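You operate a simulated robot arm through the tools that you are given. There is no shell and no other tool.

Carry out the task below with a simulated two-armed robot. There is one attempt and no reset: what you move stays moved.

## Task
Set the blue arm to 70. Then put the tape measure on the top of the trestle bench away on the top of the left table. Then fetch the pink felt block and set it on top of the blue paper roll. Then put two of the silver wing nuts from the top of the left table in the pine box. Then put one of the wood scraps from the top of the left table on top of the green adapter. Then fetch the yellow chalk and set it on the blue grid. The order counts. Set down upright: tape measure. The blue arm goes anticlockwise seen from above, to its stop.

The check looks at the end state, three seconds after you hand in, the way a careful person would. Anything else that was tipped, shoved, dropped, spilled or broken makes it a failure.

## Robot
Two 7-joint arms with fingered hands on one trunk, on a base that moves. Base frame: it is fixed to the floor where the robot stands at the start and does not move with it; the origin is under the middle of the robot, x ahead of it, y to its left, z up. Readings come in m, rad, newtons and seconds.
The left shoulder is at the start at [0.06, 0.166, 0.851], the right one opposite. With the tool pointing down near the work surface each hand reaches from about 0.1 to 0.82 m from the robot's upright axis, wherever it stands, measured 20 degrees to its own side. Places, roughly: blue arm [-2.8, 1.4, 0.9]; blue grid [-1, 2.4, 0.8]; blue paper roll (8x8x10 cm) [-4.2, 2.7, 0.8]; green adapter [-1.25, 6, 1]; pine box (26x20x12 cm) [-3, 4.5, 0.9]; pink felt block (7x5x4 cm) [-4.3, 2.9, 0.8]; silver wing nut (5x3x3 cm) [-2.4, 5.4, 0.9]; tape measure [-4, 2.5, 0.75]; top of the left table [-2.1, 5.1, 0.9]; wood scrap (5x5x12 cm) [-1.5, 5.7, 0.9]; wood scrap (5x5x13 cm) [-1.3, 5.8, 0.9]; wood scrap (5x5x15 cm) [-1.2, 5.7, 1]; yellow chalk (5x5x3 cm) [0.1, 6.1, 0.9]. Payload 5 kg a hand.
The TCP of each hand is the grasp point between the finger pads, 0.032 m short of the fingertips. In the tool frame z runs along the fingers and y along their closing line. The gripper opens to 0.16 m; its body begins 0.089 m behind the TCP. The gripper is a hand of 3 fingers: y runs from the thumb to the fingers, the wrist lies at [0, 0, -0.267] in the tool frame, and closing takes about 1.5 s.
Orientation is that of the tool frame in the base frame, as a unit quaternion [x, y, z, w]. With the fingers straight down and closing along the base's y, the tool's x points along the base's -x, its y along +y and its z along -z.

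## Interface
- The arms move only by the tool servo_tool. It takes "left_plan", "right_plan" or both (then of equal length, played together; a hand with none holds still); each is a list of rows, each a list of 2 entries, a list of its own where there are three numbers: the shift along the tool's x, y, z in m, then the turn, a rotation vector about the tool's x, y, z in rad. In form: [[[dx, dy, dz], [rx, ry, rz]], ...]. A call has 1 to 20 rows; each row shifts and turns the commanded pose from where the row before left it, along the tool's axes as they then stand. "left_jaw" and "right_jaw" are, for a hand that has rows, the opening in per cent of the stroke, from 0 (shut) to 100 (fully open), set as the call begins (left out, the last holds). A row lasts 0.2 s, in which the tool goes at most 0.05 m and 0.15 rad; a call with a longer step from one row to the next is refused whole, and so is a gripper value outside its range. Where a pose cannot be reached the arm comes as near as it can. A force on the tool above 40 N (or 10 N above the force at the start of the call, whichever is more), or a blocked arm, ends the call early, and 0.2 s more pass. Each finger travels about 0.045 m/s and halts on what it meets, pressing with about 24 N; the grip force reading is that of the motor and also rises with nothing between the fingers. The clock runs only during rows and for 0.2 s after the last one: add rows that do not move to give the fingers time. It gives the time, the measured TCP pose, the force on the tool (base axes), the opening and the grip force at its end, in the units of the frame above (readings bear some noise), with the torque about the TCP (base axes, N m) and any sound that the robot's microphone picked up.
- Cameras (640 x 400 px; columns grow to the right, rows downward): "scene" is now at [0.061, 0.0093, 1.5187]; the picture's right is [0.09, -1.00, 0.00], its down [-0.49, -0.04, -0.87] and it looks along [0.87, 0.08, -0.49] (base axes); focal length 270 px, centre (320, 200). "left" rides on the left gripper at [-0.065, -0.004, -0.116] in its tool frame; the picture's right is [0.06, -1.00, 0.00], its down [0.87, 0.05, -0.49] and it looks along [0.49, 0.03, 0.87] (tool axes); focal length 261 px, centre (320, 200). "right" rides on the right gripper at [0.065, -0.004, -0.116] in its tool frame; the picture's right is [0.06, 1.00, 0.00], its down [-0.87, 0.05, -0.49] and it looks along [-0.49, 0.03, 0.87] (tool axes); focal length 261 px, centre (320, 200). There is no depth. A picture from a camera that has moved, and an enlarged one, comes with that camera's place and axes in the base frame and with its lens.
- camera(camera): a new picture of that camera. No time passes.
- lift_body(by): slides the trunk up (or, below 0, down) by that many m; the arms and the scene camera ride with it, the base frame stays. It gives what a move gives, with no picture.
- base_move(legs): drives the robot by 1 to 6 legs, each [ahead, turn to the left] in m and rad, along the robot's own axes; the way and the turn of a leg run together, so that a leg with both is an arc; at most 1.5 m and 3.142 rad a leg. The arms and the cameras ride along, it lands a little off, and it stops where it bumps. It gives what a move gives.
- curl_fingers(finger1, finger2, thumb_bend, hand): sets how far each is bent, from 0 (flat) to 1 (curled in); at 0.3 the hand is open as for a grip, at 0.7 the pads meet at the TCP. One left out holds its place. A second passes; each finger stops where it meets its share of the squeeze, and holds until it gets a number again. A gripper value or a shape takes the hand back. It gives what a move gives, with no picture; readings hold the bend of each and the force on the fingers (four entries, about 0 where the hand has none), thumb and palm.
- set_grasp(shape, hand): the hand has 3 fingers and takes this shape, open, in about a second: jaw (thumb against the fingers, like two jaws); tri (thumb and two fingers); tip (a fingertip pinch); poke (one finger out to press); point (the index stretched); flat (the hand flat); cup (the hand cupped); fist (a fist). The gripper value then closes the fingers along that shape, each until it touches; the sizes above hold for jaw. It gives what a move gives, with no picture.
- head_to(pan, tilt): turns the head with the scene camera to pan (to the left, within 1.501 rad either way) and tilt (down, from -0.506 to 1.204), counted from straight ahead of the robot. It gives what a move gives.
- close_up(camera, box): a new picture of the part [left, top, right, bottom] of that camera's present view, enlarged. No time passes.
- finish_job(): hands the job in; it is judged then, once.

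Nothing tells you exact positions but the pictures and the camera data. Unless the task says otherwise, let go and move clear before handing in.

The tools are called after "Call:" as a command line: name --argument value ..., lists and objects as JSON in quotes. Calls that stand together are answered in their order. servo_tool: Moves the arms, as the interface text tells. Its arguments: {"type":"object","properties":{"left_plan":{"type":"array","items":{"type":"array"}},"left_jaw":{"type":"number"},"right_plan":{"type":"array","items":{"type":"array"}},"right_jaw":{"type":"number"}},"required":[]} The other tools are called the same way: lift_body (by) moves the trunk up or down; set_grasp (shape, hand) gives the hand a shape; curl_fingers (finger1, finger2, thumb_bend, hand) moves the fingers one by one; base_move (legs) drives the base; head_to (pan, tilt) turns the head that bears the scene camera; camera (camera) takes a picture; close_up (camera, box) takes an enlarged picture of a part of a camera's view; finish_job () hands the job in.

At the start:

```text
time_s: 0.0
left_tcp_pos: [0.5256, 0.2525, 1.1747]
left_tcp_rot: [-0.001, 1.0, 0.0, 0.0]
left_ft_force: [0.4, 1.1, -1.7]
left_wrist_torque: [0.0, -0.01, -0.01]
left_opening: 0.1598
left_grip_force: 0.2
left_shape: jaw
left_bend: [0.3, 0.3, 0.3]
left_finger forces: [0.0, 0.0, 0.0, 0.1, 0.0, 0.1]
right_tcp_pos: [0.5678, -0.2325, 1.1439]
right_tcp_rot: [0.0, 1.0, 0.0, 0.001]
right_ft_force: [-0.3, -0.7, 0.1]
right_wrist_torque: [0.03, 0.0, 0.03]
right_opening: 0.1601
right_grip_force: 0.0
right_shape: jaw
right_bend: [0.3, 0.3, 0.3]
right_finger forces: [0.0, 0.1, 0.0, 0.1, 0.0, 0.0]
trunk travel left (down, up): [-0.4, 0.19]
robot x, y, heading: [-0.0007, 0.0003, 0.005]
head pan, tilt (commanded): [0.093, 0.51]
```

scene: 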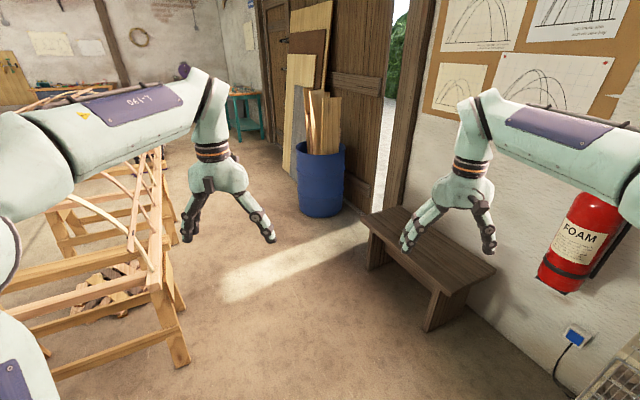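
right: 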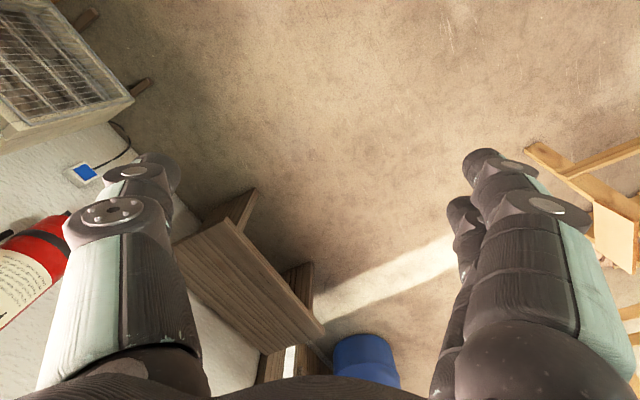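
left: 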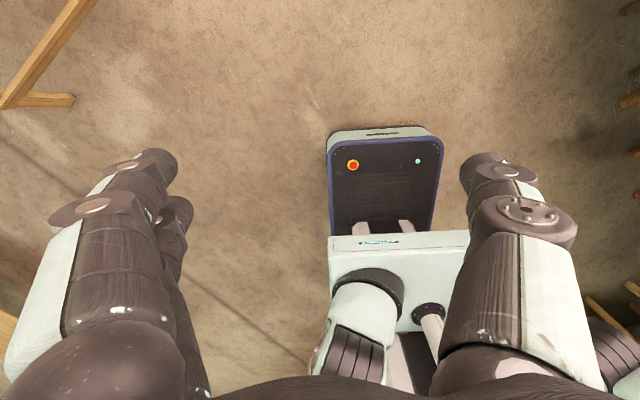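

I see a workshop; the robot stands at the origin with a trestle (boat frame?) to the left. The targets are behind and to the left, so I look around with the head first.

Call:
head_to --pan 1.5 --tilt 0.3

Call:
camera --camera "scene"

```text
time_s: 1.5
left_tcp_pos: [0.5239, 0.2535, 1.1748]
left_tcp_rot: [0.0, 1.0, 0.0, 0.0]
left_ft_force: [0.2, 0.6, -0.2]
left_wrist_torque: [0.02, 0.01, 0.04]
left_opening: 0.1601
left_grip_force: 0.1
left_shape: jaw
left_bend: [0.3, 0.3, 0.3]
left_finger forces: [0.0, 0.0, 0.0, 0.0, 0.0, 0.1]
right_tcp_pos: [0.5676, -0.2328, 1.1439]
right_tcp_rot: [0.0, 1.0, 0.001, 0.0]
right_ft_force: [0.0, 0.8, -0.1]
right_wrist_torque: [0.0, -0.01, -0.01]
right_opening: 0.1599
right_grip_force: 0.1
right_shape: jaw
right_bend: [0.3, 0.3, 0.3]
right_finger forces: [0.1, 0.1, 0.0, 0.0, 0.0, 0.1]
trunk travel left (down, up): [-0.4, 0.19]
robot x, y, heading: [0.0032, 0.0009, -0.001]
head pan, tilt (commanded): [1.499, 0.3]
```

```text
taken
camera scene: at [-0.0226, 0.0941, 1.5379], right [1.0, -0.07, 0.0], down [-0.02, -0.29, -0.96], along [0.07, 0.95, -0.3], focal length 270 px, centre (320, 200)
```

scene: 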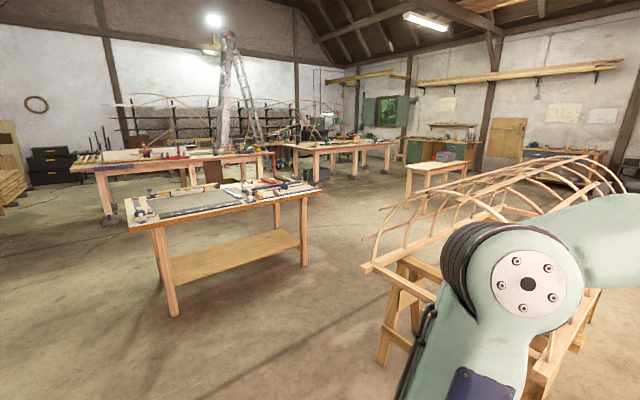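

I see a near workbench to the left (the blue grid's bench), and farther tables behind it. I turn the base toward the blue arm's direction and look.

Call:
head_to --pan 0 --tilt 0.3

Call:
base_move --legs '[[0, 2.6]]'

Call:
camera --camera "scene"

```text
time_s: 3.1
left_tcp_pos: [0.5248, 0.2519, 1.1742]
left_tcp_rot: [0.0, 1.0, -0.001, 0.0]
left_ft_force: [0.5, 0.6, -0.9]
left_wrist_torque: [0.0, -0.01, 0.0]
left_opening: 0.1597
left_grip_force: 0.0
left_shape: jaw
left_bend: [0.3, 0.3, 0.3]
left_finger forces: [0.0, 0.0, 0.1, 0.1, 0.0, 0.0]
right_tcp_pos: [0.5678, -0.2335, 1.1439]
right_tcp_rot: [0.0, 1.0, 0.0, 0.0]
right_ft_force: [-0.1, 0.5, 0.0]
right_wrist_torque: [0.05, -0.02, -0.03]
right_opening: 0.16
right_grip_force: 0.0
right_shape: jaw
right_bend: [0.3, 0.3, 0.3]
right_finger forces: [0.0, 0.0, 0.0, 0.1, 0.0, 0.0]
trunk travel left (down, up): [-0.4, 0.19]
robot x, y, heading: [-0.0007, -0.001, 0.0]
head pan, tilt (commanded): [0.0, 0.3]
```

```text
time_s: 10.0
left_tcp_pos: [-0.5813, 0.021, 1.1751]
left_tcp_rot: [0.971, -0.24, 0.0, -0.001]
left_ft_force: [-0.3, -0.4, 0.0]
left_wrist_torque: [0.01, -0.03, -0.01]
left_opening: 0.1601
left_grip_force: 0.1
left_shape: jaw
left_bend: [0.3, 0.3, 0.3]
left_finger forces: [0.0, 0.0, 0.1, 0.0, 0.0, 0.0]
right_tcp_pos: [-0.3942, 0.471, 1.1444]
right_tcp_rot: [0.971, -0.24, 0.0, 0.0]
right_ft_force: [0.1, 0.5, 0.2]
right_wrist_torque: [0.0, -0.02, 0.02]
right_opening: 0.1599
right_grip_force: 0.1
right_shape: jaw
right_bend: [0.3, 0.3, 0.3]
right_finger forces: [0.0, 0.0, 0.0, 0.0, 0.0, 0.0]
trunk travel left (down, up): [-0.4, 0.19]
robot x, y, heading: [-0.0015, -0.0, 2.652]
head pan, tilt (commanded): [0.0, 0.3]
```

```text
taken
camera scene: at [-0.0557, 0.0305, 1.5379], right [0.47, 0.89, 0.0], down [0.26, -0.14, -0.96], along [-0.85, 0.44, -0.3], focal length 270 px, centre (320, 200)
```

scene: 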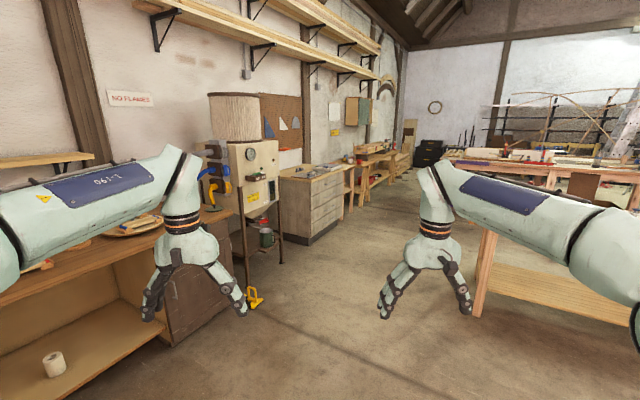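

I see a machine with a wooden case near the left wall, with a blue lever by the left hand's forearm. I zoom in on it.

Call:
close_up --camera "scene" --box '[180, 80, 300, 300]'

Call:
close_up --camera "scene" --box '[280, 100, 440, 200]'

```text
1.82 times, centred on (240, 190) of scene
camera zoom: at [-0.0557, 0.0305, 1.5379], right [0.47, 0.89, 0.0], down [0.26, -0.14, -0.96], along [-0.85, 0.44, -0.3], focal length 490 px, centre (466, 218)
```

zoom: 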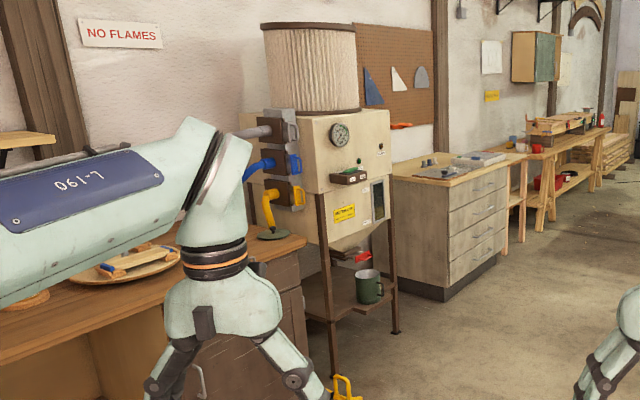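

```text
4.00 times, centred on (360, 150) of scene
camera zoom: at [-0.0557, 0.0305, 1.5379], right [0.47, 0.89, 0.0], down [0.26, -0.14, -0.96], along [-0.85, 0.44, -0.3], focal length 1078 px, centre (160, 400)
```

zoom: 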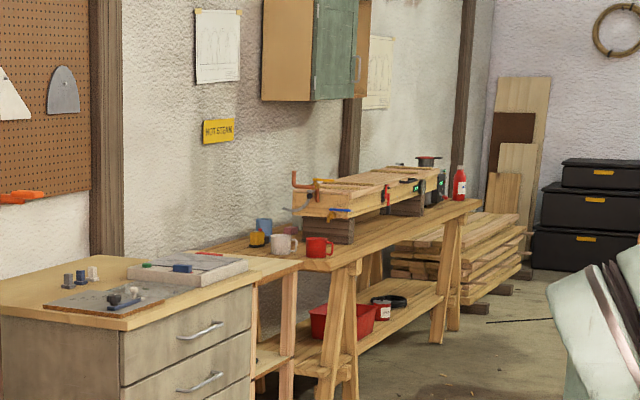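

The three-armed wooden machine isn't at the given place; the blue arm's rough location falls on the drawer cabinet beyond it. I drive part of the way and look again.

Call:
base_move --legs '[[1.4, 0.0]]'

Call:
head_to --pan 0.1 --tilt 0.4

Call:
camera --camera "scene"

```text
time_s: 16.9
left_tcp_pos: [-1.8007, 0.6965, 1.1745]
left_tcp_rot: [0.968, -0.251, 0.0, 0.0]
left_ft_force: [-0.4, 0.1, -0.5]
left_wrist_torque: [0.03, -0.01, 0.01]
left_opening: 0.16
left_grip_force: 0.1
left_shape: jaw
left_bend: [0.3, 0.3, 0.3]
left_finger forces: [0.1, 0.0, 0.1, 0.1, 0.0, 0.0]
right_tcp_pos: [-1.6019, 1.142, 1.1442]
right_tcp_rot: [0.968, -0.251, 0.0, 0.0]
right_ft_force: [0.7, -0.7, 0.8]
right_wrist_torque: [-0.01, 0.0, 0.02]
right_opening: 0.1599
right_grip_force: 0.0
right_shape: jaw
right_bend: [0.3, 0.3, 0.3]
right_finger forces: [0.1, 0.0, 0.0, 0.0, 0.0, 0.1]
trunk travel left (down, up): [-0.4, 0.19]
robot x, y, heading: [-1.2209, 0.6597, 2.631]
head pan, tilt (commanded): [0.0, 0.3]
```

```text
time_s: 17.6
left_tcp_pos: [-1.8016, 0.6955, 1.175]
left_tcp_rot: [0.968, -0.251, 0.0, -0.001]
left_ft_force: [0.0, -0.9, 0.3]
left_wrist_torque: [-0.01, -0.04, -0.05]
left_opening: 0.1601
left_grip_force: 0.0
left_shape: jaw
left_bend: [0.3, 0.3, 0.3]
left_finger forces: [0.0, 0.1, 0.0, 0.0, 0.0, 0.1]
right_tcp_pos: [-1.6007, 1.1409, 1.1446]
right_tcp_rot: [0.968, -0.252, 0.0, 0.0]
right_ft_force: [0.0, 0.2, -0.8]
right_wrist_torque: [-0.01, 0.0, -0.01]
right_opening: 0.1598
right_grip_force: 0.0
right_shape: jaw
right_bend: [0.3, 0.3, 0.3]
right_finger forces: [0.1, 0.0, 0.0, 0.0, 0.0, 0.0]
trunk travel left (down, up): [-0.4, 0.19]
robot x, y, heading: [-1.221, 0.6617, 2.633]
head pan, tilt (commanded): [0.099, 0.4]
```

```text
taken
camera scene: at [-1.2781, 0.6842, 1.5287], right [0.4, 0.92, 0.0], down [0.36, -0.15, -0.92], along [-0.85, 0.37, -0.39], focal length 270 px, centre (320, 200)
```

scene: 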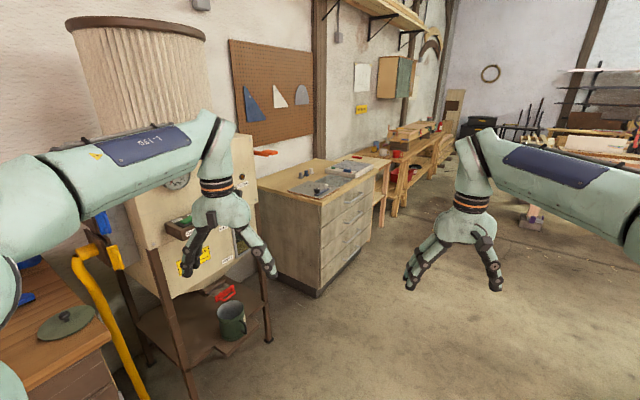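

The cabinet with a board and some instruments is ahead; I zoom in on its top.

Call:
close_up --camera "scene" --box '[255, 140, 415, 240]'

Call:
close_up --camera "scene" --box '[0, 180, 280, 400]'

```text
4.00 times, centred on (335, 190) of scene
camera zoom: at [-1.2781, 0.6842, 1.5287], right [0.4, 0.92, 0.0], down [0.36, -0.15, -0.92], along [-0.85, 0.37, -0.39], focal length 1078 px, centre (260, 240)
```

zoom: 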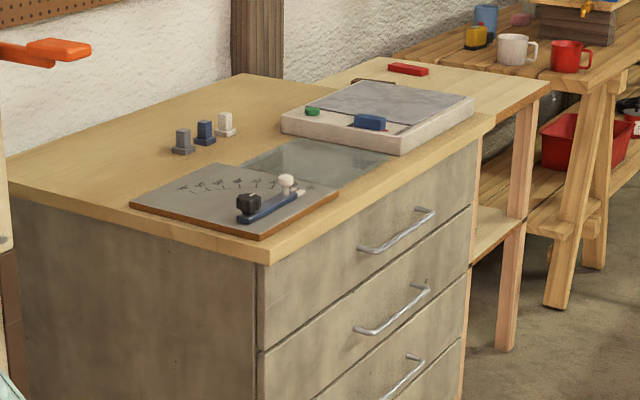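

```text
1.82 times, centred on (140, 290) of scene
camera zoom: at [-1.2781, 0.6842, 1.5287], right [0.4, 0.92, 0.0], down [0.36, -0.15, -0.92], along [-0.85, 0.37, -0.39], focal length 490 px, centre (647, 36)
```

zoom: 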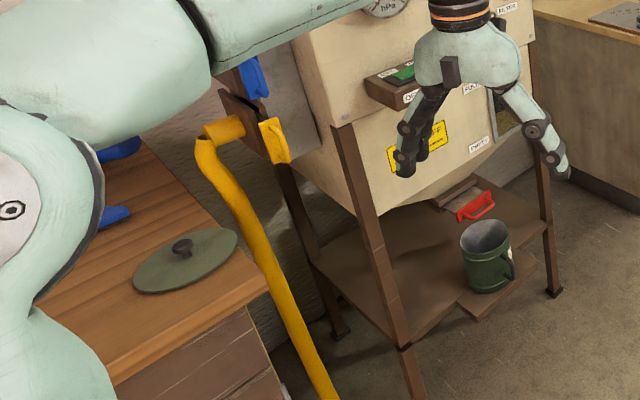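

The blue arm is a lever with a white knob on a scaled plate near the cabinet's front-left corner. I drive in front of the cabinet and face it.

Call:
base_move --legs '[[0, -0.256], [0.85, 0], [0.8, 0], [0, 1.3]]'

Call:
head_to --pan 0.1 --tilt 0.8

Call:
camera --camera "scene"

Call:
camera --camera "left"

```text
time_s: 30.2
left_tcp_pos: [-2.7174, 1.3147, 1.1746]
left_tcp_rot: [0.964, 0.264, 0.001, 0.0]
left_ft_force: [0.3, -0.4, 1.3]
left_wrist_torque: [0.04, 0.01, -0.01]
left_opening: 0.1599
left_grip_force: 0.0
left_shape: jaw
left_bend: [0.3, 0.3, 0.3]
left_finger forces: [0.1, 0.0, 0.1, 0.0, 0.1, 0.1]
right_tcp_pos: [-3.0031, 1.7102, 1.1445]
right_tcp_rot: [0.964, 0.264, 0.0, 0.0]
right_ft_force: [0.3, -0.1, 0.2]
right_wrist_torque: [0.02, 0.04, -0.04]
right_opening: 0.1598
right_grip_force: 0.1
right_shape: jaw
right_bend: [0.3, 0.3, 0.3]
right_finger forces: [0.0, 0.0, 0.1, 0.0, 0.1, 0.0]
trunk travel left (down, up): [-0.4, 0.19]
robot x, y, heading: [-2.3951, 1.7973, -2.606]
head pan, tilt (commanded): [0.099, 0.4]
```

```text
time_s: 31.0
left_tcp_pos: [-2.7186, 1.314, 1.1737]
left_tcp_rot: [0.964, 0.265, 0.0, 0.0]
left_ft_force: [0.7, 0.2, -0.6]
left_wrist_torque: [0.0, -0.01, -0.02]
left_opening: 0.1601
left_grip_force: 0.1
left_shape: jaw
left_bend: [0.3, 0.3, 0.3]
left_finger forces: [0.0, 0.0, 0.0, 0.1, 0.0, 0.0]
right_tcp_pos: [-3.0025, 1.7086, 1.1441]
right_tcp_rot: [0.964, 0.265, -0.001, 0.0]
right_ft_force: [-0.6, -0.5, -0.5]
right_wrist_torque: [0.01, -0.02, 0.01]
right_opening: 0.16
right_grip_force: 0.0
right_shape: jaw
right_bend: [0.3, 0.3, 0.3]
right_finger forces: [0.1, 0.0, 0.1, 0.0, 0.1, 0.1]
trunk travel left (down, up): [-0.4, 0.19]
robot x, y, heading: [-2.3979, 1.7987, -2.607]
head pan, tilt (commanded): [0.099, 0.799]
```

```text
taken
camera scene: at [-2.4344, 1.768, 1.4937], right [-0.59, 0.8, 0.0], down [0.58, 0.43, -0.7], along [-0.56, -0.41, -0.72], focal length 270 px, centre (320, 200)
```

scene: 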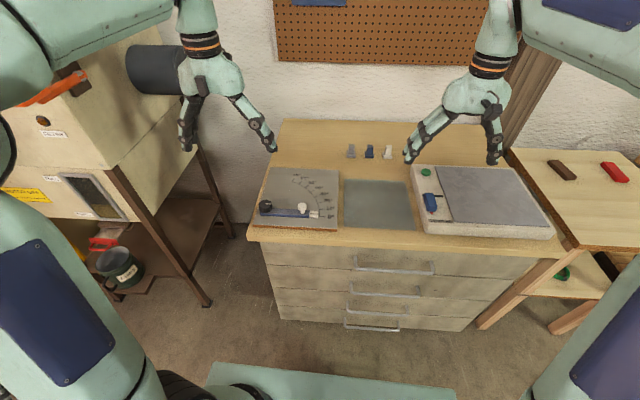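

```text
taken
camera left: at [-2.776, 1.2834, 1.2904], right [-0.46, 0.89, 0.0], down [0.77, 0.4, 0.49], along [0.44, 0.22, -0.87], focal length 261 px, centre (320, 200)
```

left: 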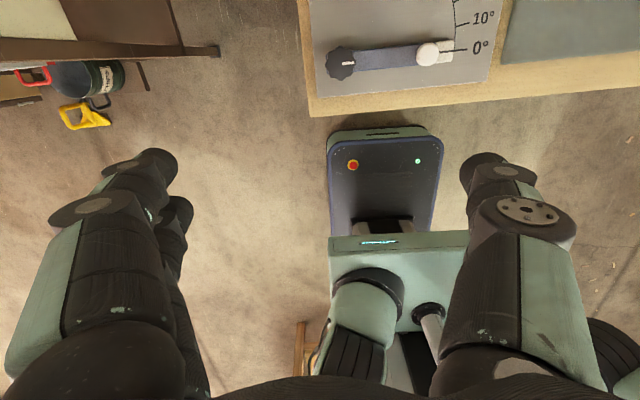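

The blue arm points at 0° on a scale plate, with the hub on the left and a white knob at its end. I zoom in to read the scale.

Call:
close_up --camera "scene" --box '[240, 155, 350, 240]'

Call:
close_up --camera "left" --box '[290, 0, 530, 130]'

```text
4.71 times, centred on (295, 198) of scene
camera zoom: at [-2.4344, 1.768, 1.4937], right [-0.59, 0.8, 0.0], down [0.58, 0.43, -0.7], along [-0.56, -0.41, -0.72], focal length 1268 px, centre (438, 212)
```

zoom: 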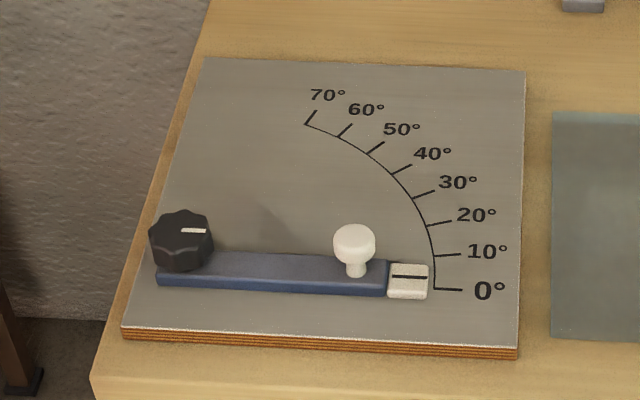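

```text
2.67 times, centred on (410, 65) of left
camera zoom: at [-2.776, 1.2834, 1.2904], right [-0.46, 0.89, 0.0], down [0.77, 0.4, 0.49], along [0.44, 0.22, -0.87], focal length 695 px, centre (80, 560)
```

zoom: 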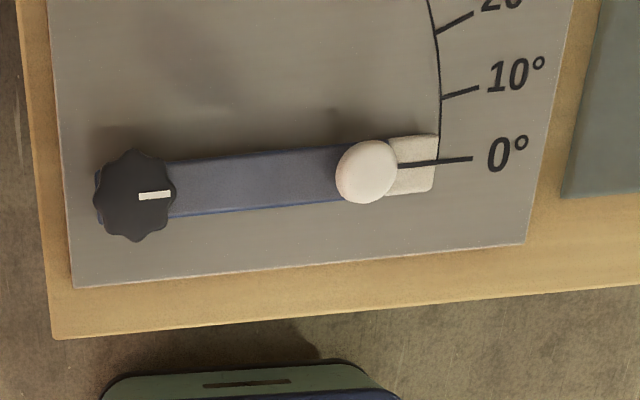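

The scale runs from 0° to 70° and the knob sits near (-2.838, 1.406, 0.91), with the hub at (-2.778, 1.312). I turn the left hand a quarter turn so the fingers straddle the knob, and hover above it.

Call:
servo_tool --left_plan '[[[0, 0, 0], [0, 0, 0.1428]], [[0, 0, 0], [0, 0, 0.1428]], [[0, 0, 0], [0, 0, 0.1428]], [[0, 0, 0], [0, 0, 0.1428]], [[0, 0, 0], [0, 0, 0.1428]], [[0, 0, 0], [0, 0, 0.1428]], [[0, 0, 0], [0, 0, 0.1428]], [[0, 0, 0], [0, 0, 0.1428]], [[0, 0, 0], [0, 0, 0.1428]], [[0, 0, 0], [0, 0, 0.1428]], [[0, 0, 0], [0, 0, 0.1428]], [[-0.035, 0.0138, 0], [0, 0, 0]], [[-0.035, 0.0138, 0], [0, 0, 0]], [[-0.035, 0.0138, 0], [0, 0, 0]], [[-0.035, 0.0138, 0], [0, 0, 0]], [[0, 0, 0.045], [0, 0, 0]], [[0, 0, 0.045], [0, 0, 0]], [[0, 0, 0.045], [0, 0, 0]], [[0, 0, 0.035], [0, 0, 0]]]' --left_jaw 34

Call:
camera --camera "left"

Call:
camera --camera "scene"

```text
time_s: 35.0
left_tcp_pos: [-2.8366, 1.4065, 1.0036]
left_tcp_rot: [0.87, -0.494, 0.0, 0.0]
left_ft_force: [0.1, 0.3, 0.4]
left_wrist_torque: [0.01, -0.01, 0.0]
left_opening: 0.0546
left_grip_force: 0.1
left_shape: jaw
left_bend: [0.73, 0.73, 0.7]
left_finger forces: [0.0, 0.0, 0.0, 0.0, 0.1, 0.0]
right_tcp_pos: [-3.0036, 1.7097, 1.1446]
right_tcp_rot: [0.964, 0.264, 0.0, 0.001]
right_ft_force: [0.0, -0.8, -0.1]
right_wrist_torque: [0.01, 0.01, 0.0]
right_opening: 0.1603
right_grip_force: 0.0
right_shape: jaw
right_bend: [0.3, 0.3, 0.3]
right_finger forces: [0.0, 0.0, 0.1, 0.0, 0.1, 0.0]
trunk travel left (down, up): [-0.4, 0.19]
robot x, y, heading: [-2.397, 1.7978, -2.608]
head pan, tilt (commanded): [0.099, 0.799]
```

```text
taken
camera left: at [-2.8657, 1.4642, 1.12], right [0.89, 0.46, 0.0], down [0.4, -0.77, 0.49], along [0.22, -0.44, -0.87], focal length 261 px, centre (320, 200)
```

left: 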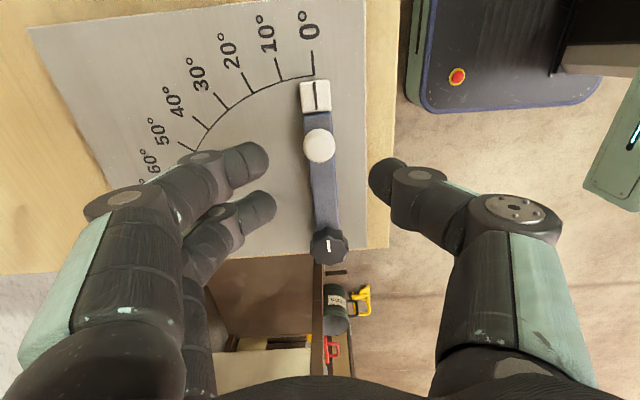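

```text
taken
camera scene: at [-2.4346, 1.768, 1.4936], right [-0.59, 0.8, 0.0], down [0.58, 0.43, -0.7], along [-0.56, -0.41, -0.72], focal length 270 px, centre (320, 200)
```

scene: 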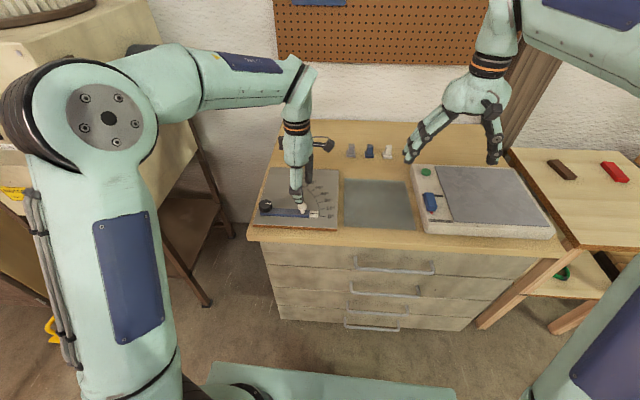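

The knob is centred between the fingers in the left view. I lower the hand so the fingers straddle the knob.

Call:
servo_tool --left_plan '[[[0, 0, 0.025], [0, 0, 0]], [[0, 0, 0.025], [0, 0, 0]], [[0, 0, 0.025], [0, 0, 0]]]'

Call:
camera --camera "left"

Call:
close_up --camera "scene" --box '[240, 145, 350, 240]'

```text
time_s: 35.8
left_tcp_pos: [-2.8365, 1.406, 0.9291]
left_tcp_rot: [0.869, -0.494, 0.001, 0.0]
left_ft_force: [0.5, -0.6, 0.6]
left_wrist_torque: [-0.03, -0.04, -0.01]
left_opening: 0.0544
left_grip_force: 0.0
left_shape: jaw
left_bend: [0.73, 0.73, 0.7]
left_finger forces: [0.0, 0.0, 0.1, 0.1, 0.0, 0.0]
right_tcp_pos: [-3.0034, 1.7091, 1.1448]
right_tcp_rot: [0.964, 0.264, 0.0, -0.001]
right_ft_force: [0.3, 0.5, 0.0]
right_wrist_torque: [-0.01, -0.01, 0.01]
right_opening: 0.1599
right_grip_force: 0.0
right_shape: jaw
right_bend: [0.3, 0.3, 0.3]
right_finger forces: [0.0, 0.0, 0.0, 0.0, 0.0, 0.0]
trunk travel left (down, up): [-0.4, 0.19]
robot x, y, heading: [-2.3935, 1.7963, -2.606]
head pan, tilt (commanded): [0.099, 0.799]
```

```text
taken
camera left: at [-2.8662, 1.4626, 1.0448], right [0.89, 0.46, 0.0], down [0.4, -0.77, 0.49], along [0.22, -0.44, -0.87], focal length 261 px, centre (320, 200)
```

left: 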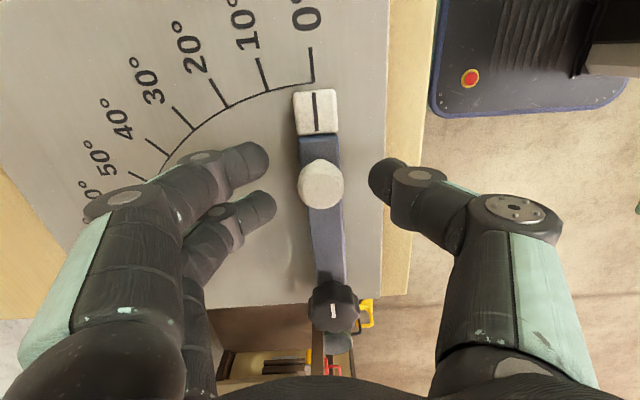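

```text
4.21 times, centred on (295, 192) of scene
camera zoom: at [-2.4346, 1.768, 1.4936], right [-0.59, 0.8, 0.0], down [0.58, 0.43, -0.7], along [-0.56, -0.41, -0.72], focal length 1135 px, centre (425, 232)
```

zoom: 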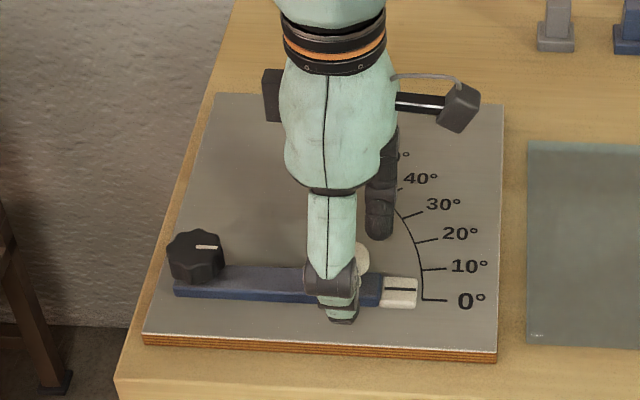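

Fingers straddle the knob. I push it along the arc about the hub, turning the hand along with it, and check half way.

Call:
servo_tool --left_plan '[[[0.0008, 0.0134, 0], [0, 0, -0.12]], [[0.0008, 0.0134, 0], [0, 0, -0.12]], [[0.0008, 0.0134, 0], [0, 0, -0.12]], [[0.0008, 0.0134, 0], [0, 0, -0.12]], [[0.0008, 0.0134, 0], [0, 0, -0.12]]]'

Call:
camera --camera "left"

Call:
close_up --camera "scene" --box '[240, 145, 350, 240]'

```text
time_s: 37.0
left_tcp_pos: [-2.8823, 1.3584, 0.9297]
left_tcp_rot: [0.977, -0.214, 0.0, 0.001]
left_ft_force: [0.2, 0.3, 0.2]
left_wrist_torque: [0.02, 0.04, -0.01]
left_opening: 0.0551
left_grip_force: 0.1
left_shape: jaw
left_bend: [0.73, 0.73, 0.7]
left_finger forces: [0.0, 0.1, 0.0, 0.1, 0.1, 0.0]
right_tcp_pos: [-3.0035, 1.7102, 1.1446]
right_tcp_rot: [0.964, 0.265, 0.0, 0.001]
right_ft_force: [-0.6, -0.7, 0.3]
right_wrist_torque: [0.01, -0.05, 0.03]
right_opening: 0.1599
right_grip_force: 0.0
right_shape: jaw
right_bend: [0.3, 0.3, 0.3]
right_finger forces: [0.0, 0.0, 0.0, 0.1, 0.0, 0.0]
trunk travel left (down, up): [-0.4, 0.19]
robot x, y, heading: [-2.3955, 1.799, -2.606]
head pan, tilt (commanded): [0.099, 0.799]
```

```text
taken
camera left: at [-2.9396, 1.3877, 1.0454], right [0.47, 0.88, 0.0], down [0.77, -0.41, 0.49], along [0.43, -0.23, -0.87], focal length 261 px, centre (320, 200)
```

left: 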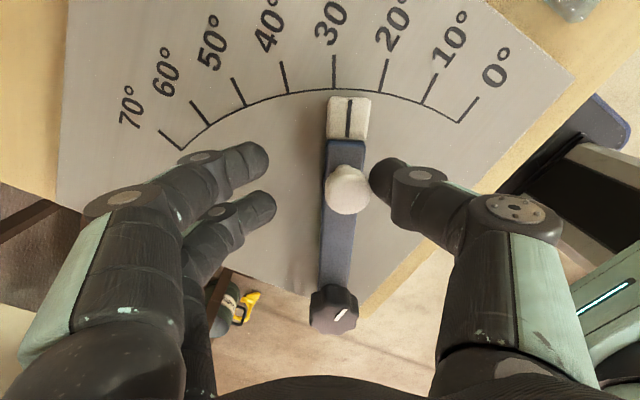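

```text
4.21 times, centred on (295, 192) of scene
camera zoom: at [-2.4345, 1.7679, 1.4936], right [-0.59, 0.8, 0.0], down [0.58, 0.43, -0.7], along [-0.56, -0.41, -0.72], focal length 1135 px, centre (425, 232)
```

zoom: 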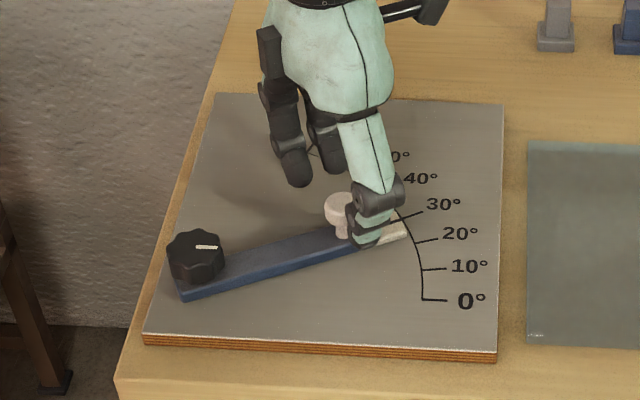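

It works: the arm stands near 26° and the plate has not shifted. I continue along the arc.

Call:
servo_tool --left_plan '[[[0.0008, 0.0134, 0], [0, 0, -0.12]], [[0.0008, 0.0134, 0], [0, 0, -0.12]], [[0.0008, 0.0134, 0], [0, 0, -0.12]], [[0.0008, 0.0134, 0], [0, 0, -0.12]], [[0.0008, 0.0134, 0], [0, 0, -0.12]]]'

Call:
camera --camera "left"

```text
time_s: 38.2
left_tcp_pos: [-2.8898, 1.2916, 0.9299]
left_tcp_rot: [0.996, 0.085, 0.0, 0.0]
left_ft_force: [-0.1, 0.3, 0.2]
left_wrist_torque: [0.0, 0.02, 0.01]
left_opening: 0.0548
left_grip_force: 0.0
left_shape: jaw
left_bend: [0.73, 0.73, 0.7]
left_finger forces: [0.1, 0.0, 0.1, 0.1, 0.4, 0.0]
right_tcp_pos: [-3.0028, 1.7107, 1.1435]
right_tcp_rot: [0.964, 0.265, 0.0, 0.0]
right_ft_force: [-0.9, 0.4, 0.7]
right_wrist_torque: [0.01, -0.01, 0.01]
right_opening: 0.1596
right_grip_force: 0.1
right_shape: jaw
right_bend: [0.3, 0.3, 0.3]
right_finger forces: [0.1, 0.0, 0.0, 0.0, 0.1, 0.0]
trunk travel left (down, up): [-0.4, 0.19]
robot x, y, heading: [-2.3914, 1.8002, -2.611]
head pan, tilt (commanded): [0.099, 0.799]
```

```text
taken
camera left: at [-2.9539, 1.2835, 1.0456], right [-0.11, 0.99, 0.0], down [0.87, 0.09, 0.49], along [0.49, 0.05, -0.87], focal length 261 px, centre (320, 200)
```

left: 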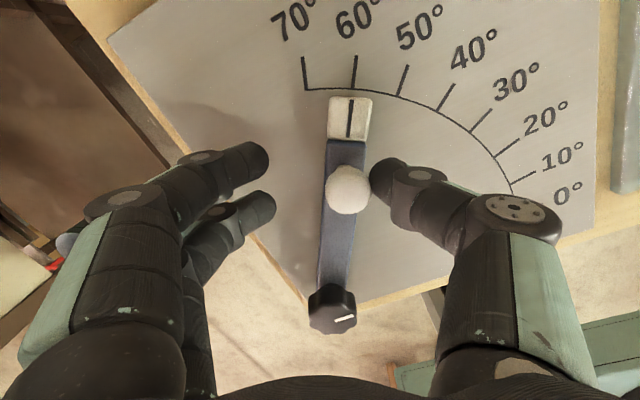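

The arm reads about 60°. I push gently for the last 10° to the stop.

Call:
servo_tool --left_plan '[[[0.0002, 0.0067, 0], [0, 0, -0.06]], [[0.0002, 0.0067, 0], [0, 0, -0.06]], [[0.0001, 0.0034, 0], [0, 0, -0.03]], [[0.0001, 0.0034, 0], [0, 0, -0.03]]]'

Call:
camera --camera "left"

```text
time_s: 39.2
left_tcp_pos: [-2.885, 1.2716, 0.9292]
left_tcp_rot: [0.985, 0.173, 0.0, -0.001]
left_ft_force: [-0.1, 0.2, -0.3]
left_wrist_torque: [-0.01, -0.02, 0.0]
left_opening: 0.0548
left_grip_force: 0.0
left_shape: jaw
left_bend: [0.73, 0.73, 0.7]
left_finger forces: [0.1, 0.1, 0.0, 0.0, 0.4, 0.0]
right_tcp_pos: [-3.0029, 1.71, 1.1446]
right_tcp_rot: [0.964, 0.264, 0.0, 0.0]
right_ft_force: [0.3, 0.1, 1.0]
right_wrist_torque: [0.02, 0.01, -0.01]
right_opening: 0.1599
right_grip_force: 0.1
right_shape: jaw
right_bend: [0.3, 0.3, 0.3]
right_finger forces: [0.0, 0.1, 0.0, 0.1, 0.0, 0.1]
trunk travel left (down, up): [-0.4, 0.19]
robot x, y, heading: [-2.3961, 1.799, -2.605]
head pan, tilt (commanded): [0.099, 0.799]
```

```text
taken
camera left: at [-2.9475, 1.2525, 1.0459], right [-0.28, 0.96, 0.0], down [0.84, 0.25, 0.49], along [0.47, 0.14, -0.87], focal length 261 px, centre (320, 200)
```

left: 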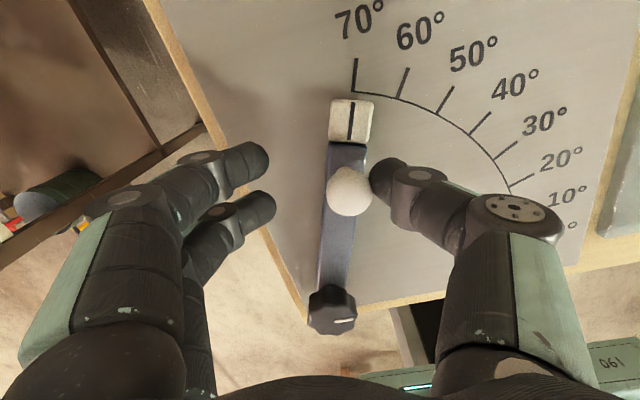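

The pointer looks at about 70°. I zoom in and keep nudging until the stop is felt.

Call:
close_up --camera "left" --box '[280, 40, 440, 160]'

Call:
servo_tool --left_plan '[[[0, 0.0022, 0], [0, 0, -0.02]], [[0, 0.0022, 0], [0, 0, -0.02]]]'

Call:
close_up --camera "left" --box '[280, 40, 440, 160]'

```text
3.33 times, centred on (360, 100) of left
camera zoom: at [-2.9475, 1.2525, 1.0459], right [-0.28, 0.96, 0.0], down [0.84, 0.25, 0.49], along [0.47, 0.14, -0.87], focal length 869 px, centre (187, 533)
```

zoom: 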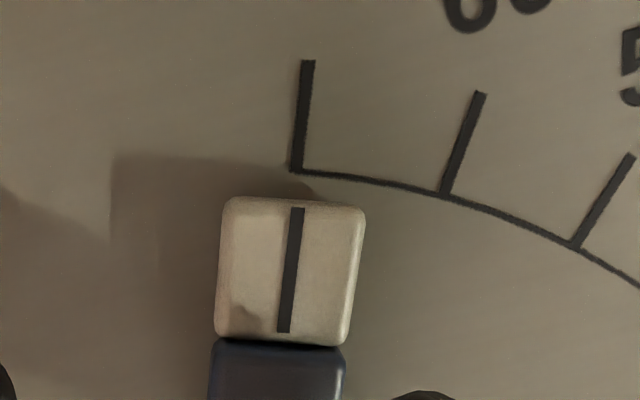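

```text
time_s: 39.8
left_tcp_pos: [-2.8838, 1.2688, 0.93]
left_tcp_rot: [0.981, 0.192, -0.001, 0.0]
left_ft_force: [-0.5, 2.6, 0.2]
left_wrist_torque: [0.06, 0.01, 0.0]
left_opening: 0.0565
left_grip_force: 0.1
left_shape: jaw
left_bend: [0.73, 0.73, 0.7]
left_finger forces: [0.0, 0.0, 0.0, 0.1, 2.1, 0.0]
right_tcp_pos: [-3.0038, 1.7111, 1.1449]
right_tcp_rot: [0.964, 0.265, 0.0, 0.001]
right_ft_force: [0.5, 0.3, -0.2]
right_wrist_torque: [0.03, -0.03, 0.02]
right_opening: 0.16
right_grip_force: 0.1
right_shape: jaw
right_bend: [0.3, 0.3, 0.3]
right_finger forces: [0.1, 0.0, 0.0, 0.0, 0.0, 0.1]
trunk travel left (down, up): [-0.4, 0.19]
robot x, y, heading: [-2.3935, 1.8033, -2.603]
head pan, tilt (commanded): [0.099, 0.799]
```

```text
3.33 times, centred on (360, 100) of left
camera zoom: at [-2.9456, 1.2467, 1.0461], right [-0.32, 0.95, 0.0], down [0.83, 0.28, 0.49], along [0.47, 0.16, -0.87], focal length 869 px, centre (187, 533)
```

zoom: 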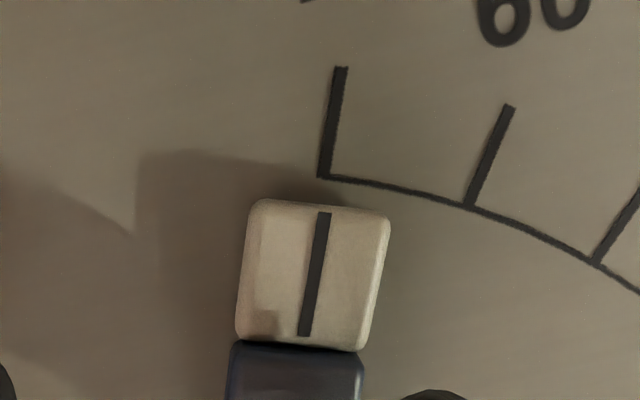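

Force starts to rise, so the stop is reached. I give one more small nudge to confirm it does not move any further.

Call:
servo_tool --left_plan '[[[0, 0.002, 0], [0, 0, -0.01]], [[0, 0.002, 0], [0, 0, -0.01]]]'

Call:
close_up --camera "left" --box '[280, 40, 440, 160]'

```text
time_s: 40.4
left_tcp_pos: [-2.8827, 1.2664, 0.9298]
left_tcp_rot: [0.979, 0.202, 0.001, 0.0]
left_ft_force: [-0.6, 5.8, 3.0]
left_wrist_torque: [0.19, 0.02, -0.01]
left_opening: 0.059
left_grip_force: 0.0
left_shape: jaw
left_bend: [0.73, 0.73, 0.7]
left_finger forces: [0.0, 0.0, 0.0, 0.0, 5.1, 0.0]
right_tcp_pos: [-3.0041, 1.7111, 1.1456]
right_tcp_rot: [0.964, 0.265, 0.0, 0.0]
right_ft_force: [0.4, 0.6, -0.7]
right_wrist_torque: [-0.03, 0.0, 0.0]
right_opening: 0.16
right_grip_force: 0.1
right_shape: jaw
right_bend: [0.3, 0.3, 0.3]
right_finger forces: [0.0, 0.0, 0.1, 0.0, 0.0, 0.1]
trunk travel left (down, up): [-0.4, 0.19]
robot x, y, heading: [-2.3976, 1.8023, -2.603]
head pan, tilt (commanded): [0.099, 0.799]
```

```text
3.33 times, centred on (360, 100) of left
camera zoom: at [-2.9434, 1.2424, 1.0462], right [-0.34, 0.94, 0.0], down [0.82, 0.29, 0.49], along [0.46, 0.17, -0.87], focal length 869 px, centre (187, 533)
```

zoom: 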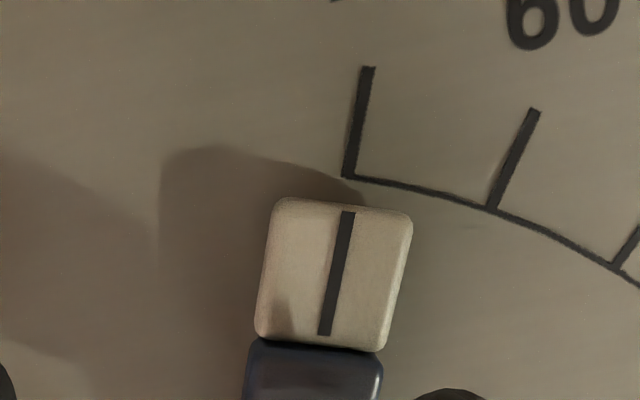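

The pointer is at 70° and the arm is against its stop. I back the thumb off and raise the hand clear.

Call:
servo_tool --left_plan '[[[0, -0.006, 0], [0, 0, 0]], [[0, -0.004, -0.005], [0, 0, 0]], [[0, 0, -0.04], [0, 0, 0]], [[0, 0, -0.05], [0, 0, 0]], [[0, 0, -0.05], [0, 0, 0]], [[0, 0, -0.05], [0, 0, 0]], [[0, 0, -0.05], [0, 0, 0]]]'

Call:
close_up --camera "scene" --box '[240, 145, 350, 240]'

Call:
head_to --pan -0.8 --tilt 0.5

Call:
camera --camera "scene"

```text
time_s: 42.2
left_tcp_pos: [-2.8729, 1.2537, 1.1619]
left_tcp_rot: [0.982, 0.182, 0.019, 0.04]
left_ft_force: [-0.1, 0.2, 0.0]
left_wrist_torque: [-0.09, 0.03, -0.04]
left_opening: 0.0545
left_grip_force: 0.0
left_shape: jaw
left_bend: [0.73, 0.73, 0.7]
left_finger forces: [0.0, 0.0, 0.1, 0.0, 0.1, 0.0]
right_tcp_pos: [-3.0006, 1.7117, 1.1445]
right_tcp_rot: [0.964, 0.265, 0.001, 0.001]
right_ft_force: [0.0, 0.5, 0.6]
right_wrist_torque: [-0.09, 0.05, 0.04]
right_opening: 0.1599
right_grip_force: 0.1
right_shape: jaw
right_bend: [0.3, 0.3, 0.3]
right_finger forces: [0.0, 0.0, 0.0, 0.0, 0.1, 0.1]
trunk travel left (down, up): [-0.4, 0.19]
robot x, y, heading: [-2.3952, 1.8032, -2.605]
head pan, tilt (commanded): [0.099, 0.799]
stopped in row 7 (left hand): the arm was blocked; the commanded pose is now the measured one
```

```text
4.21 times, centred on (295, 192) of scene
camera zoom: at [-2.4325, 1.7706, 1.4939], right [-0.59, 0.81, 0.0], down [0.58, 0.42, -0.7], along [-0.56, -0.41, -0.72], focal length 1135 px, centre (425, 232)
```

zoom: 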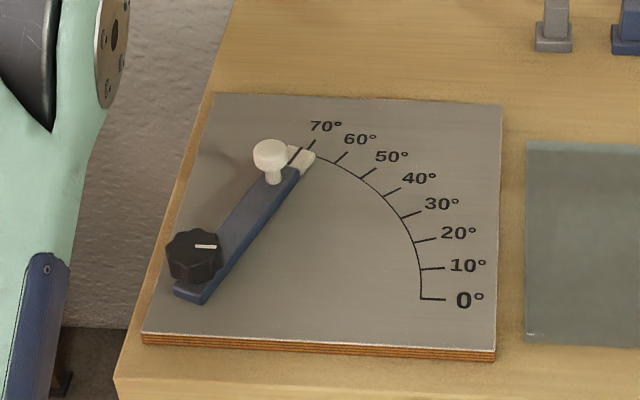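

```text
time_s: 43.4
left_tcp_pos: [-2.8747, 1.2499, 1.1608]
left_tcp_rot: [0.982, 0.182, 0.02, 0.037]
left_ft_force: [-0.5, -0.1, 0.9]
left_wrist_torque: [0.0, -0.02, -0.03]
left_opening: 0.0544
left_grip_force: 0.1
left_shape: jaw
left_bend: [0.73, 0.73, 0.7]
left_finger forces: [0.0, 0.1, 0.0, 0.0, 0.0, 0.0]
right_tcp_pos: [-3.0024, 1.7089, 1.1432]
right_tcp_rot: [0.964, 0.267, 0.001, 0.0]
right_ft_force: [0.3, -0.4, -1.1]
right_wrist_torque: [-0.01, -0.01, -0.01]
right_opening: 0.16
right_grip_force: 0.1
right_shape: jaw
right_bend: [0.3, 0.3, 0.3]
right_finger forces: [0.0, 0.1, 0.1, 0.0, 0.0, 0.1]
trunk travel left (down, up): [-0.4, 0.19]
robot x, y, heading: [-2.3969, 1.7963, -2.604]
head pan, tilt (commanded): [-0.799, 0.499]
```

```text
taken
camera scene: at [-2.4577, 1.8394, 1.5195], right [0.26, 0.97, 0.0], down [0.46, -0.12, -0.88], along [-0.85, 0.23, -0.48], focal length 270 px, centre (320, 200)
```

scene: 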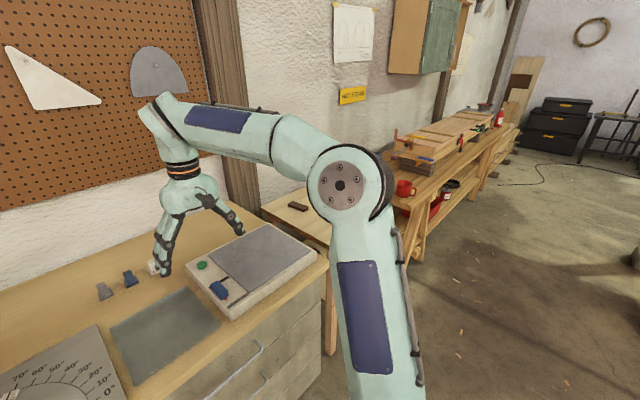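

The blue arm rests at 70°. The last raise was blocked, likely the reach limit, but I check that the left elbow isn't touching the machine.

Call:
head_to --pan 0.7 --tilt 0.5

Call:
camera --camera "scene"

```text
time_s: 45.0
left_tcp_pos: [-2.8751, 1.2507, 1.1622]
left_tcp_rot: [0.982, 0.183, 0.019, 0.038]
left_ft_force: [-1.1, 0.4, 0.5]
left_wrist_torque: [0.0, 0.01, -0.02]
left_opening: 0.0543
left_grip_force: 0.1
left_shape: jaw
left_bend: [0.73, 0.73, 0.7]
left_finger forces: [0.1, 0.1, 0.0, 0.0, 0.0, 0.0]
right_tcp_pos: [-3.0028, 1.7087, 1.1426]
right_tcp_rot: [0.964, 0.266, 0.002, -0.001]
right_ft_force: [0.7, -0.2, 0.8]
right_wrist_torque: [-0.03, 0.02, -0.04]
right_opening: 0.1596
right_grip_force: 0.2
right_shape: jaw
right_bend: [0.3, 0.3, 0.3]
right_finger forces: [0.0, 0.0, 0.0, 0.1, 0.0, 0.1]
trunk travel left (down, up): [-0.4, 0.19]
robot x, y, heading: [-2.3973, 1.8028, -2.605]
head pan, tilt (commanded): [0.7, 0.499]
```

```text
taken
camera scene: at [-2.3997, 1.7299, 1.5196], right [-0.94, 0.33, 0.0], down [0.16, 0.45, -0.88], along [-0.29, -0.83, -0.48], focal length 270 px, centre (320, 200)
```

scene: 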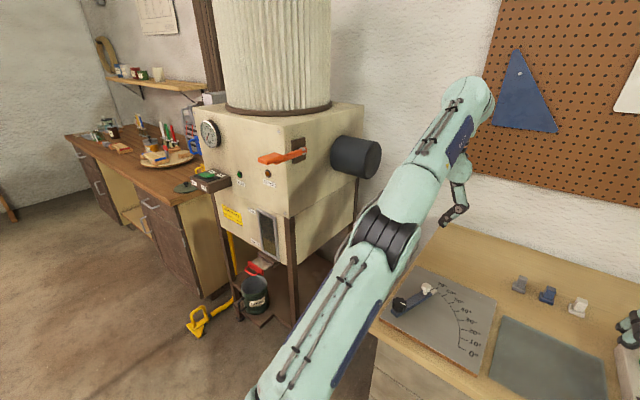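

The left arm is well clear of the machine. I bring the left hand back to its neutral pose, then drive along the wall to stand in front of the trestle bench.

Call:
servo_tool --left_plan '[[[0.042, 0, 0], [0.0815, -0.0233, 0]], [[0.042, 0, 0], [0, 0, -0.085]], [[0.042, 0, 0], [0, 0, -0.085]], [[0.042, 0, 0], [0, 0, 0]]]' --left_jaw 100

Call:
base_move --legs '[[0, -1.5], [0.77, 0], [0.76, 0], [0, 1.2]]'

Call:
head_to --pan 0.3 --tilt 0.55

Call:
camera --camera "scene"

```text
time_s: 46.0
left_tcp_pos: [-2.7221, 1.3229, 1.1634]
left_tcp_rot: [0.964, 0.266, 0.0, 0.001]
left_ft_force: [0.7, 0.3, -0.7]
left_wrist_torque: [-0.03, 0.05, 0.02]
left_opening: 0.143
left_grip_force: 0.1
left_shape: jaw
left_bend: [0.48, 0.48, 0.45]
left_finger forces: [0.1, 0.0, 0.0, 0.0, 0.0, 0.1]
right_tcp_pos: [-3.0029, 1.7093, 1.1436]
right_tcp_rot: [0.964, 0.266, 0.001, -0.001]
right_ft_force: [1.0, 0.0, -1.2]
right_wrist_torque: [0.01, 0.01, 0.0]
right_opening: 0.1601
right_grip_force: 0.1
right_shape: jaw
right_bend: [0.3, 0.3, 0.3]
right_finger forces: [0.0, 0.0, 0.0, 0.0, 0.0, 0.0]
trunk travel left (down, up): [-0.4, 0.19]
robot x, y, heading: [-2.3983, 1.8, -2.605]
head pan, tilt (commanded): [0.7, 0.499]
```

```text
time_s: 60.6
left_tcp_pos: [-3.722, 2.6633, 1.1619]
left_tcp_rot: [0.993, 0.116, 0.001, 0.001]
left_ft_force: [-0.2, -0.3, 0.1]
left_wrist_torque: [0.01, 0.01, -0.01]
left_opening: 0.16
left_grip_force: 0.1
left_shape: jaw
left_bend: [0.3, 0.3, 0.3]
left_finger forces: [0.1, 0.0, 0.0, 0.0, 0.0, 0.0]
right_tcp_pos: [-3.8727, 3.1171, 1.1419]
right_tcp_rot: [0.993, 0.116, 0.002, -0.001]
right_ft_force: [-0.9, -0.1, 0.5]
right_wrist_torque: [0.02, 0.0, -0.01]
right_opening: 0.16
right_grip_force: 0.1
right_shape: jaw
right_bend: [0.3, 0.3, 0.3]
right_finger forces: [0.1, 0.0, 0.0, 0.0, 0.1, 0.0]
trunk travel left (down, up): [-0.4, 0.19]
robot x, y, heading: [-3.2657, 3.0209, -2.914]
head pan, tilt (commanded): [0.7, 0.499]
```

```text
time_s: 61.5
left_tcp_pos: [-3.7218, 2.6639, 1.1628]
left_tcp_rot: [0.993, 0.116, 0.001, 0.001]
left_ft_force: [0.7, 0.4, -0.1]
left_wrist_torque: [0.01, 0.03, 0.01]
left_opening: 0.1598
left_grip_force: 0.1
left_shape: jaw
left_bend: [0.3, 0.3, 0.3]
left_finger forces: [0.1, 0.0, 0.0, 0.0, 0.1, 0.0]
right_tcp_pos: [-3.8716, 3.1163, 1.1434]
right_tcp_rot: [0.993, 0.117, 0.002, 0.001]
right_ft_force: [1.0, -0.4, -0.4]
right_wrist_torque: [0.02, -0.03, 0.01]
right_opening: 0.16
right_grip_force: 0.1
right_shape: jaw
right_bend: [0.3, 0.3, 0.3]
right_finger forces: [0.0, 0.0, 0.1, 0.1, 0.0, 0.0]
trunk travel left (down, up): [-0.4, 0.19]
robot x, y, heading: [-3.2688, 3.0204, -2.911]
head pan, tilt (commanded): [0.3, 0.55]
```

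```text
taken
camera scene: at [-3.3143, 2.9834, 1.515], right [-0.51, 0.86, 0.0], down [0.45, 0.27, -0.85], along [-0.73, -0.43, -0.52], focal length 270 px, centre (320, 200)
```

scene: 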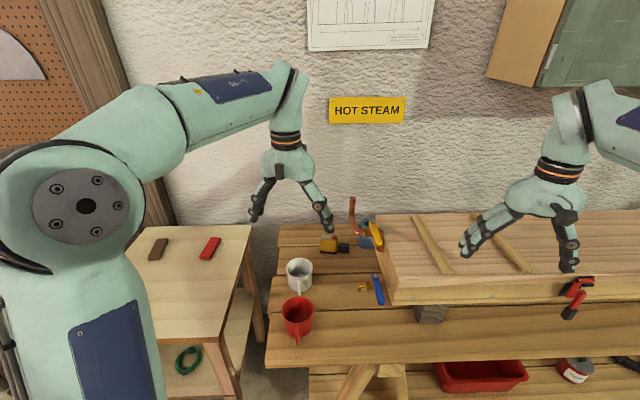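

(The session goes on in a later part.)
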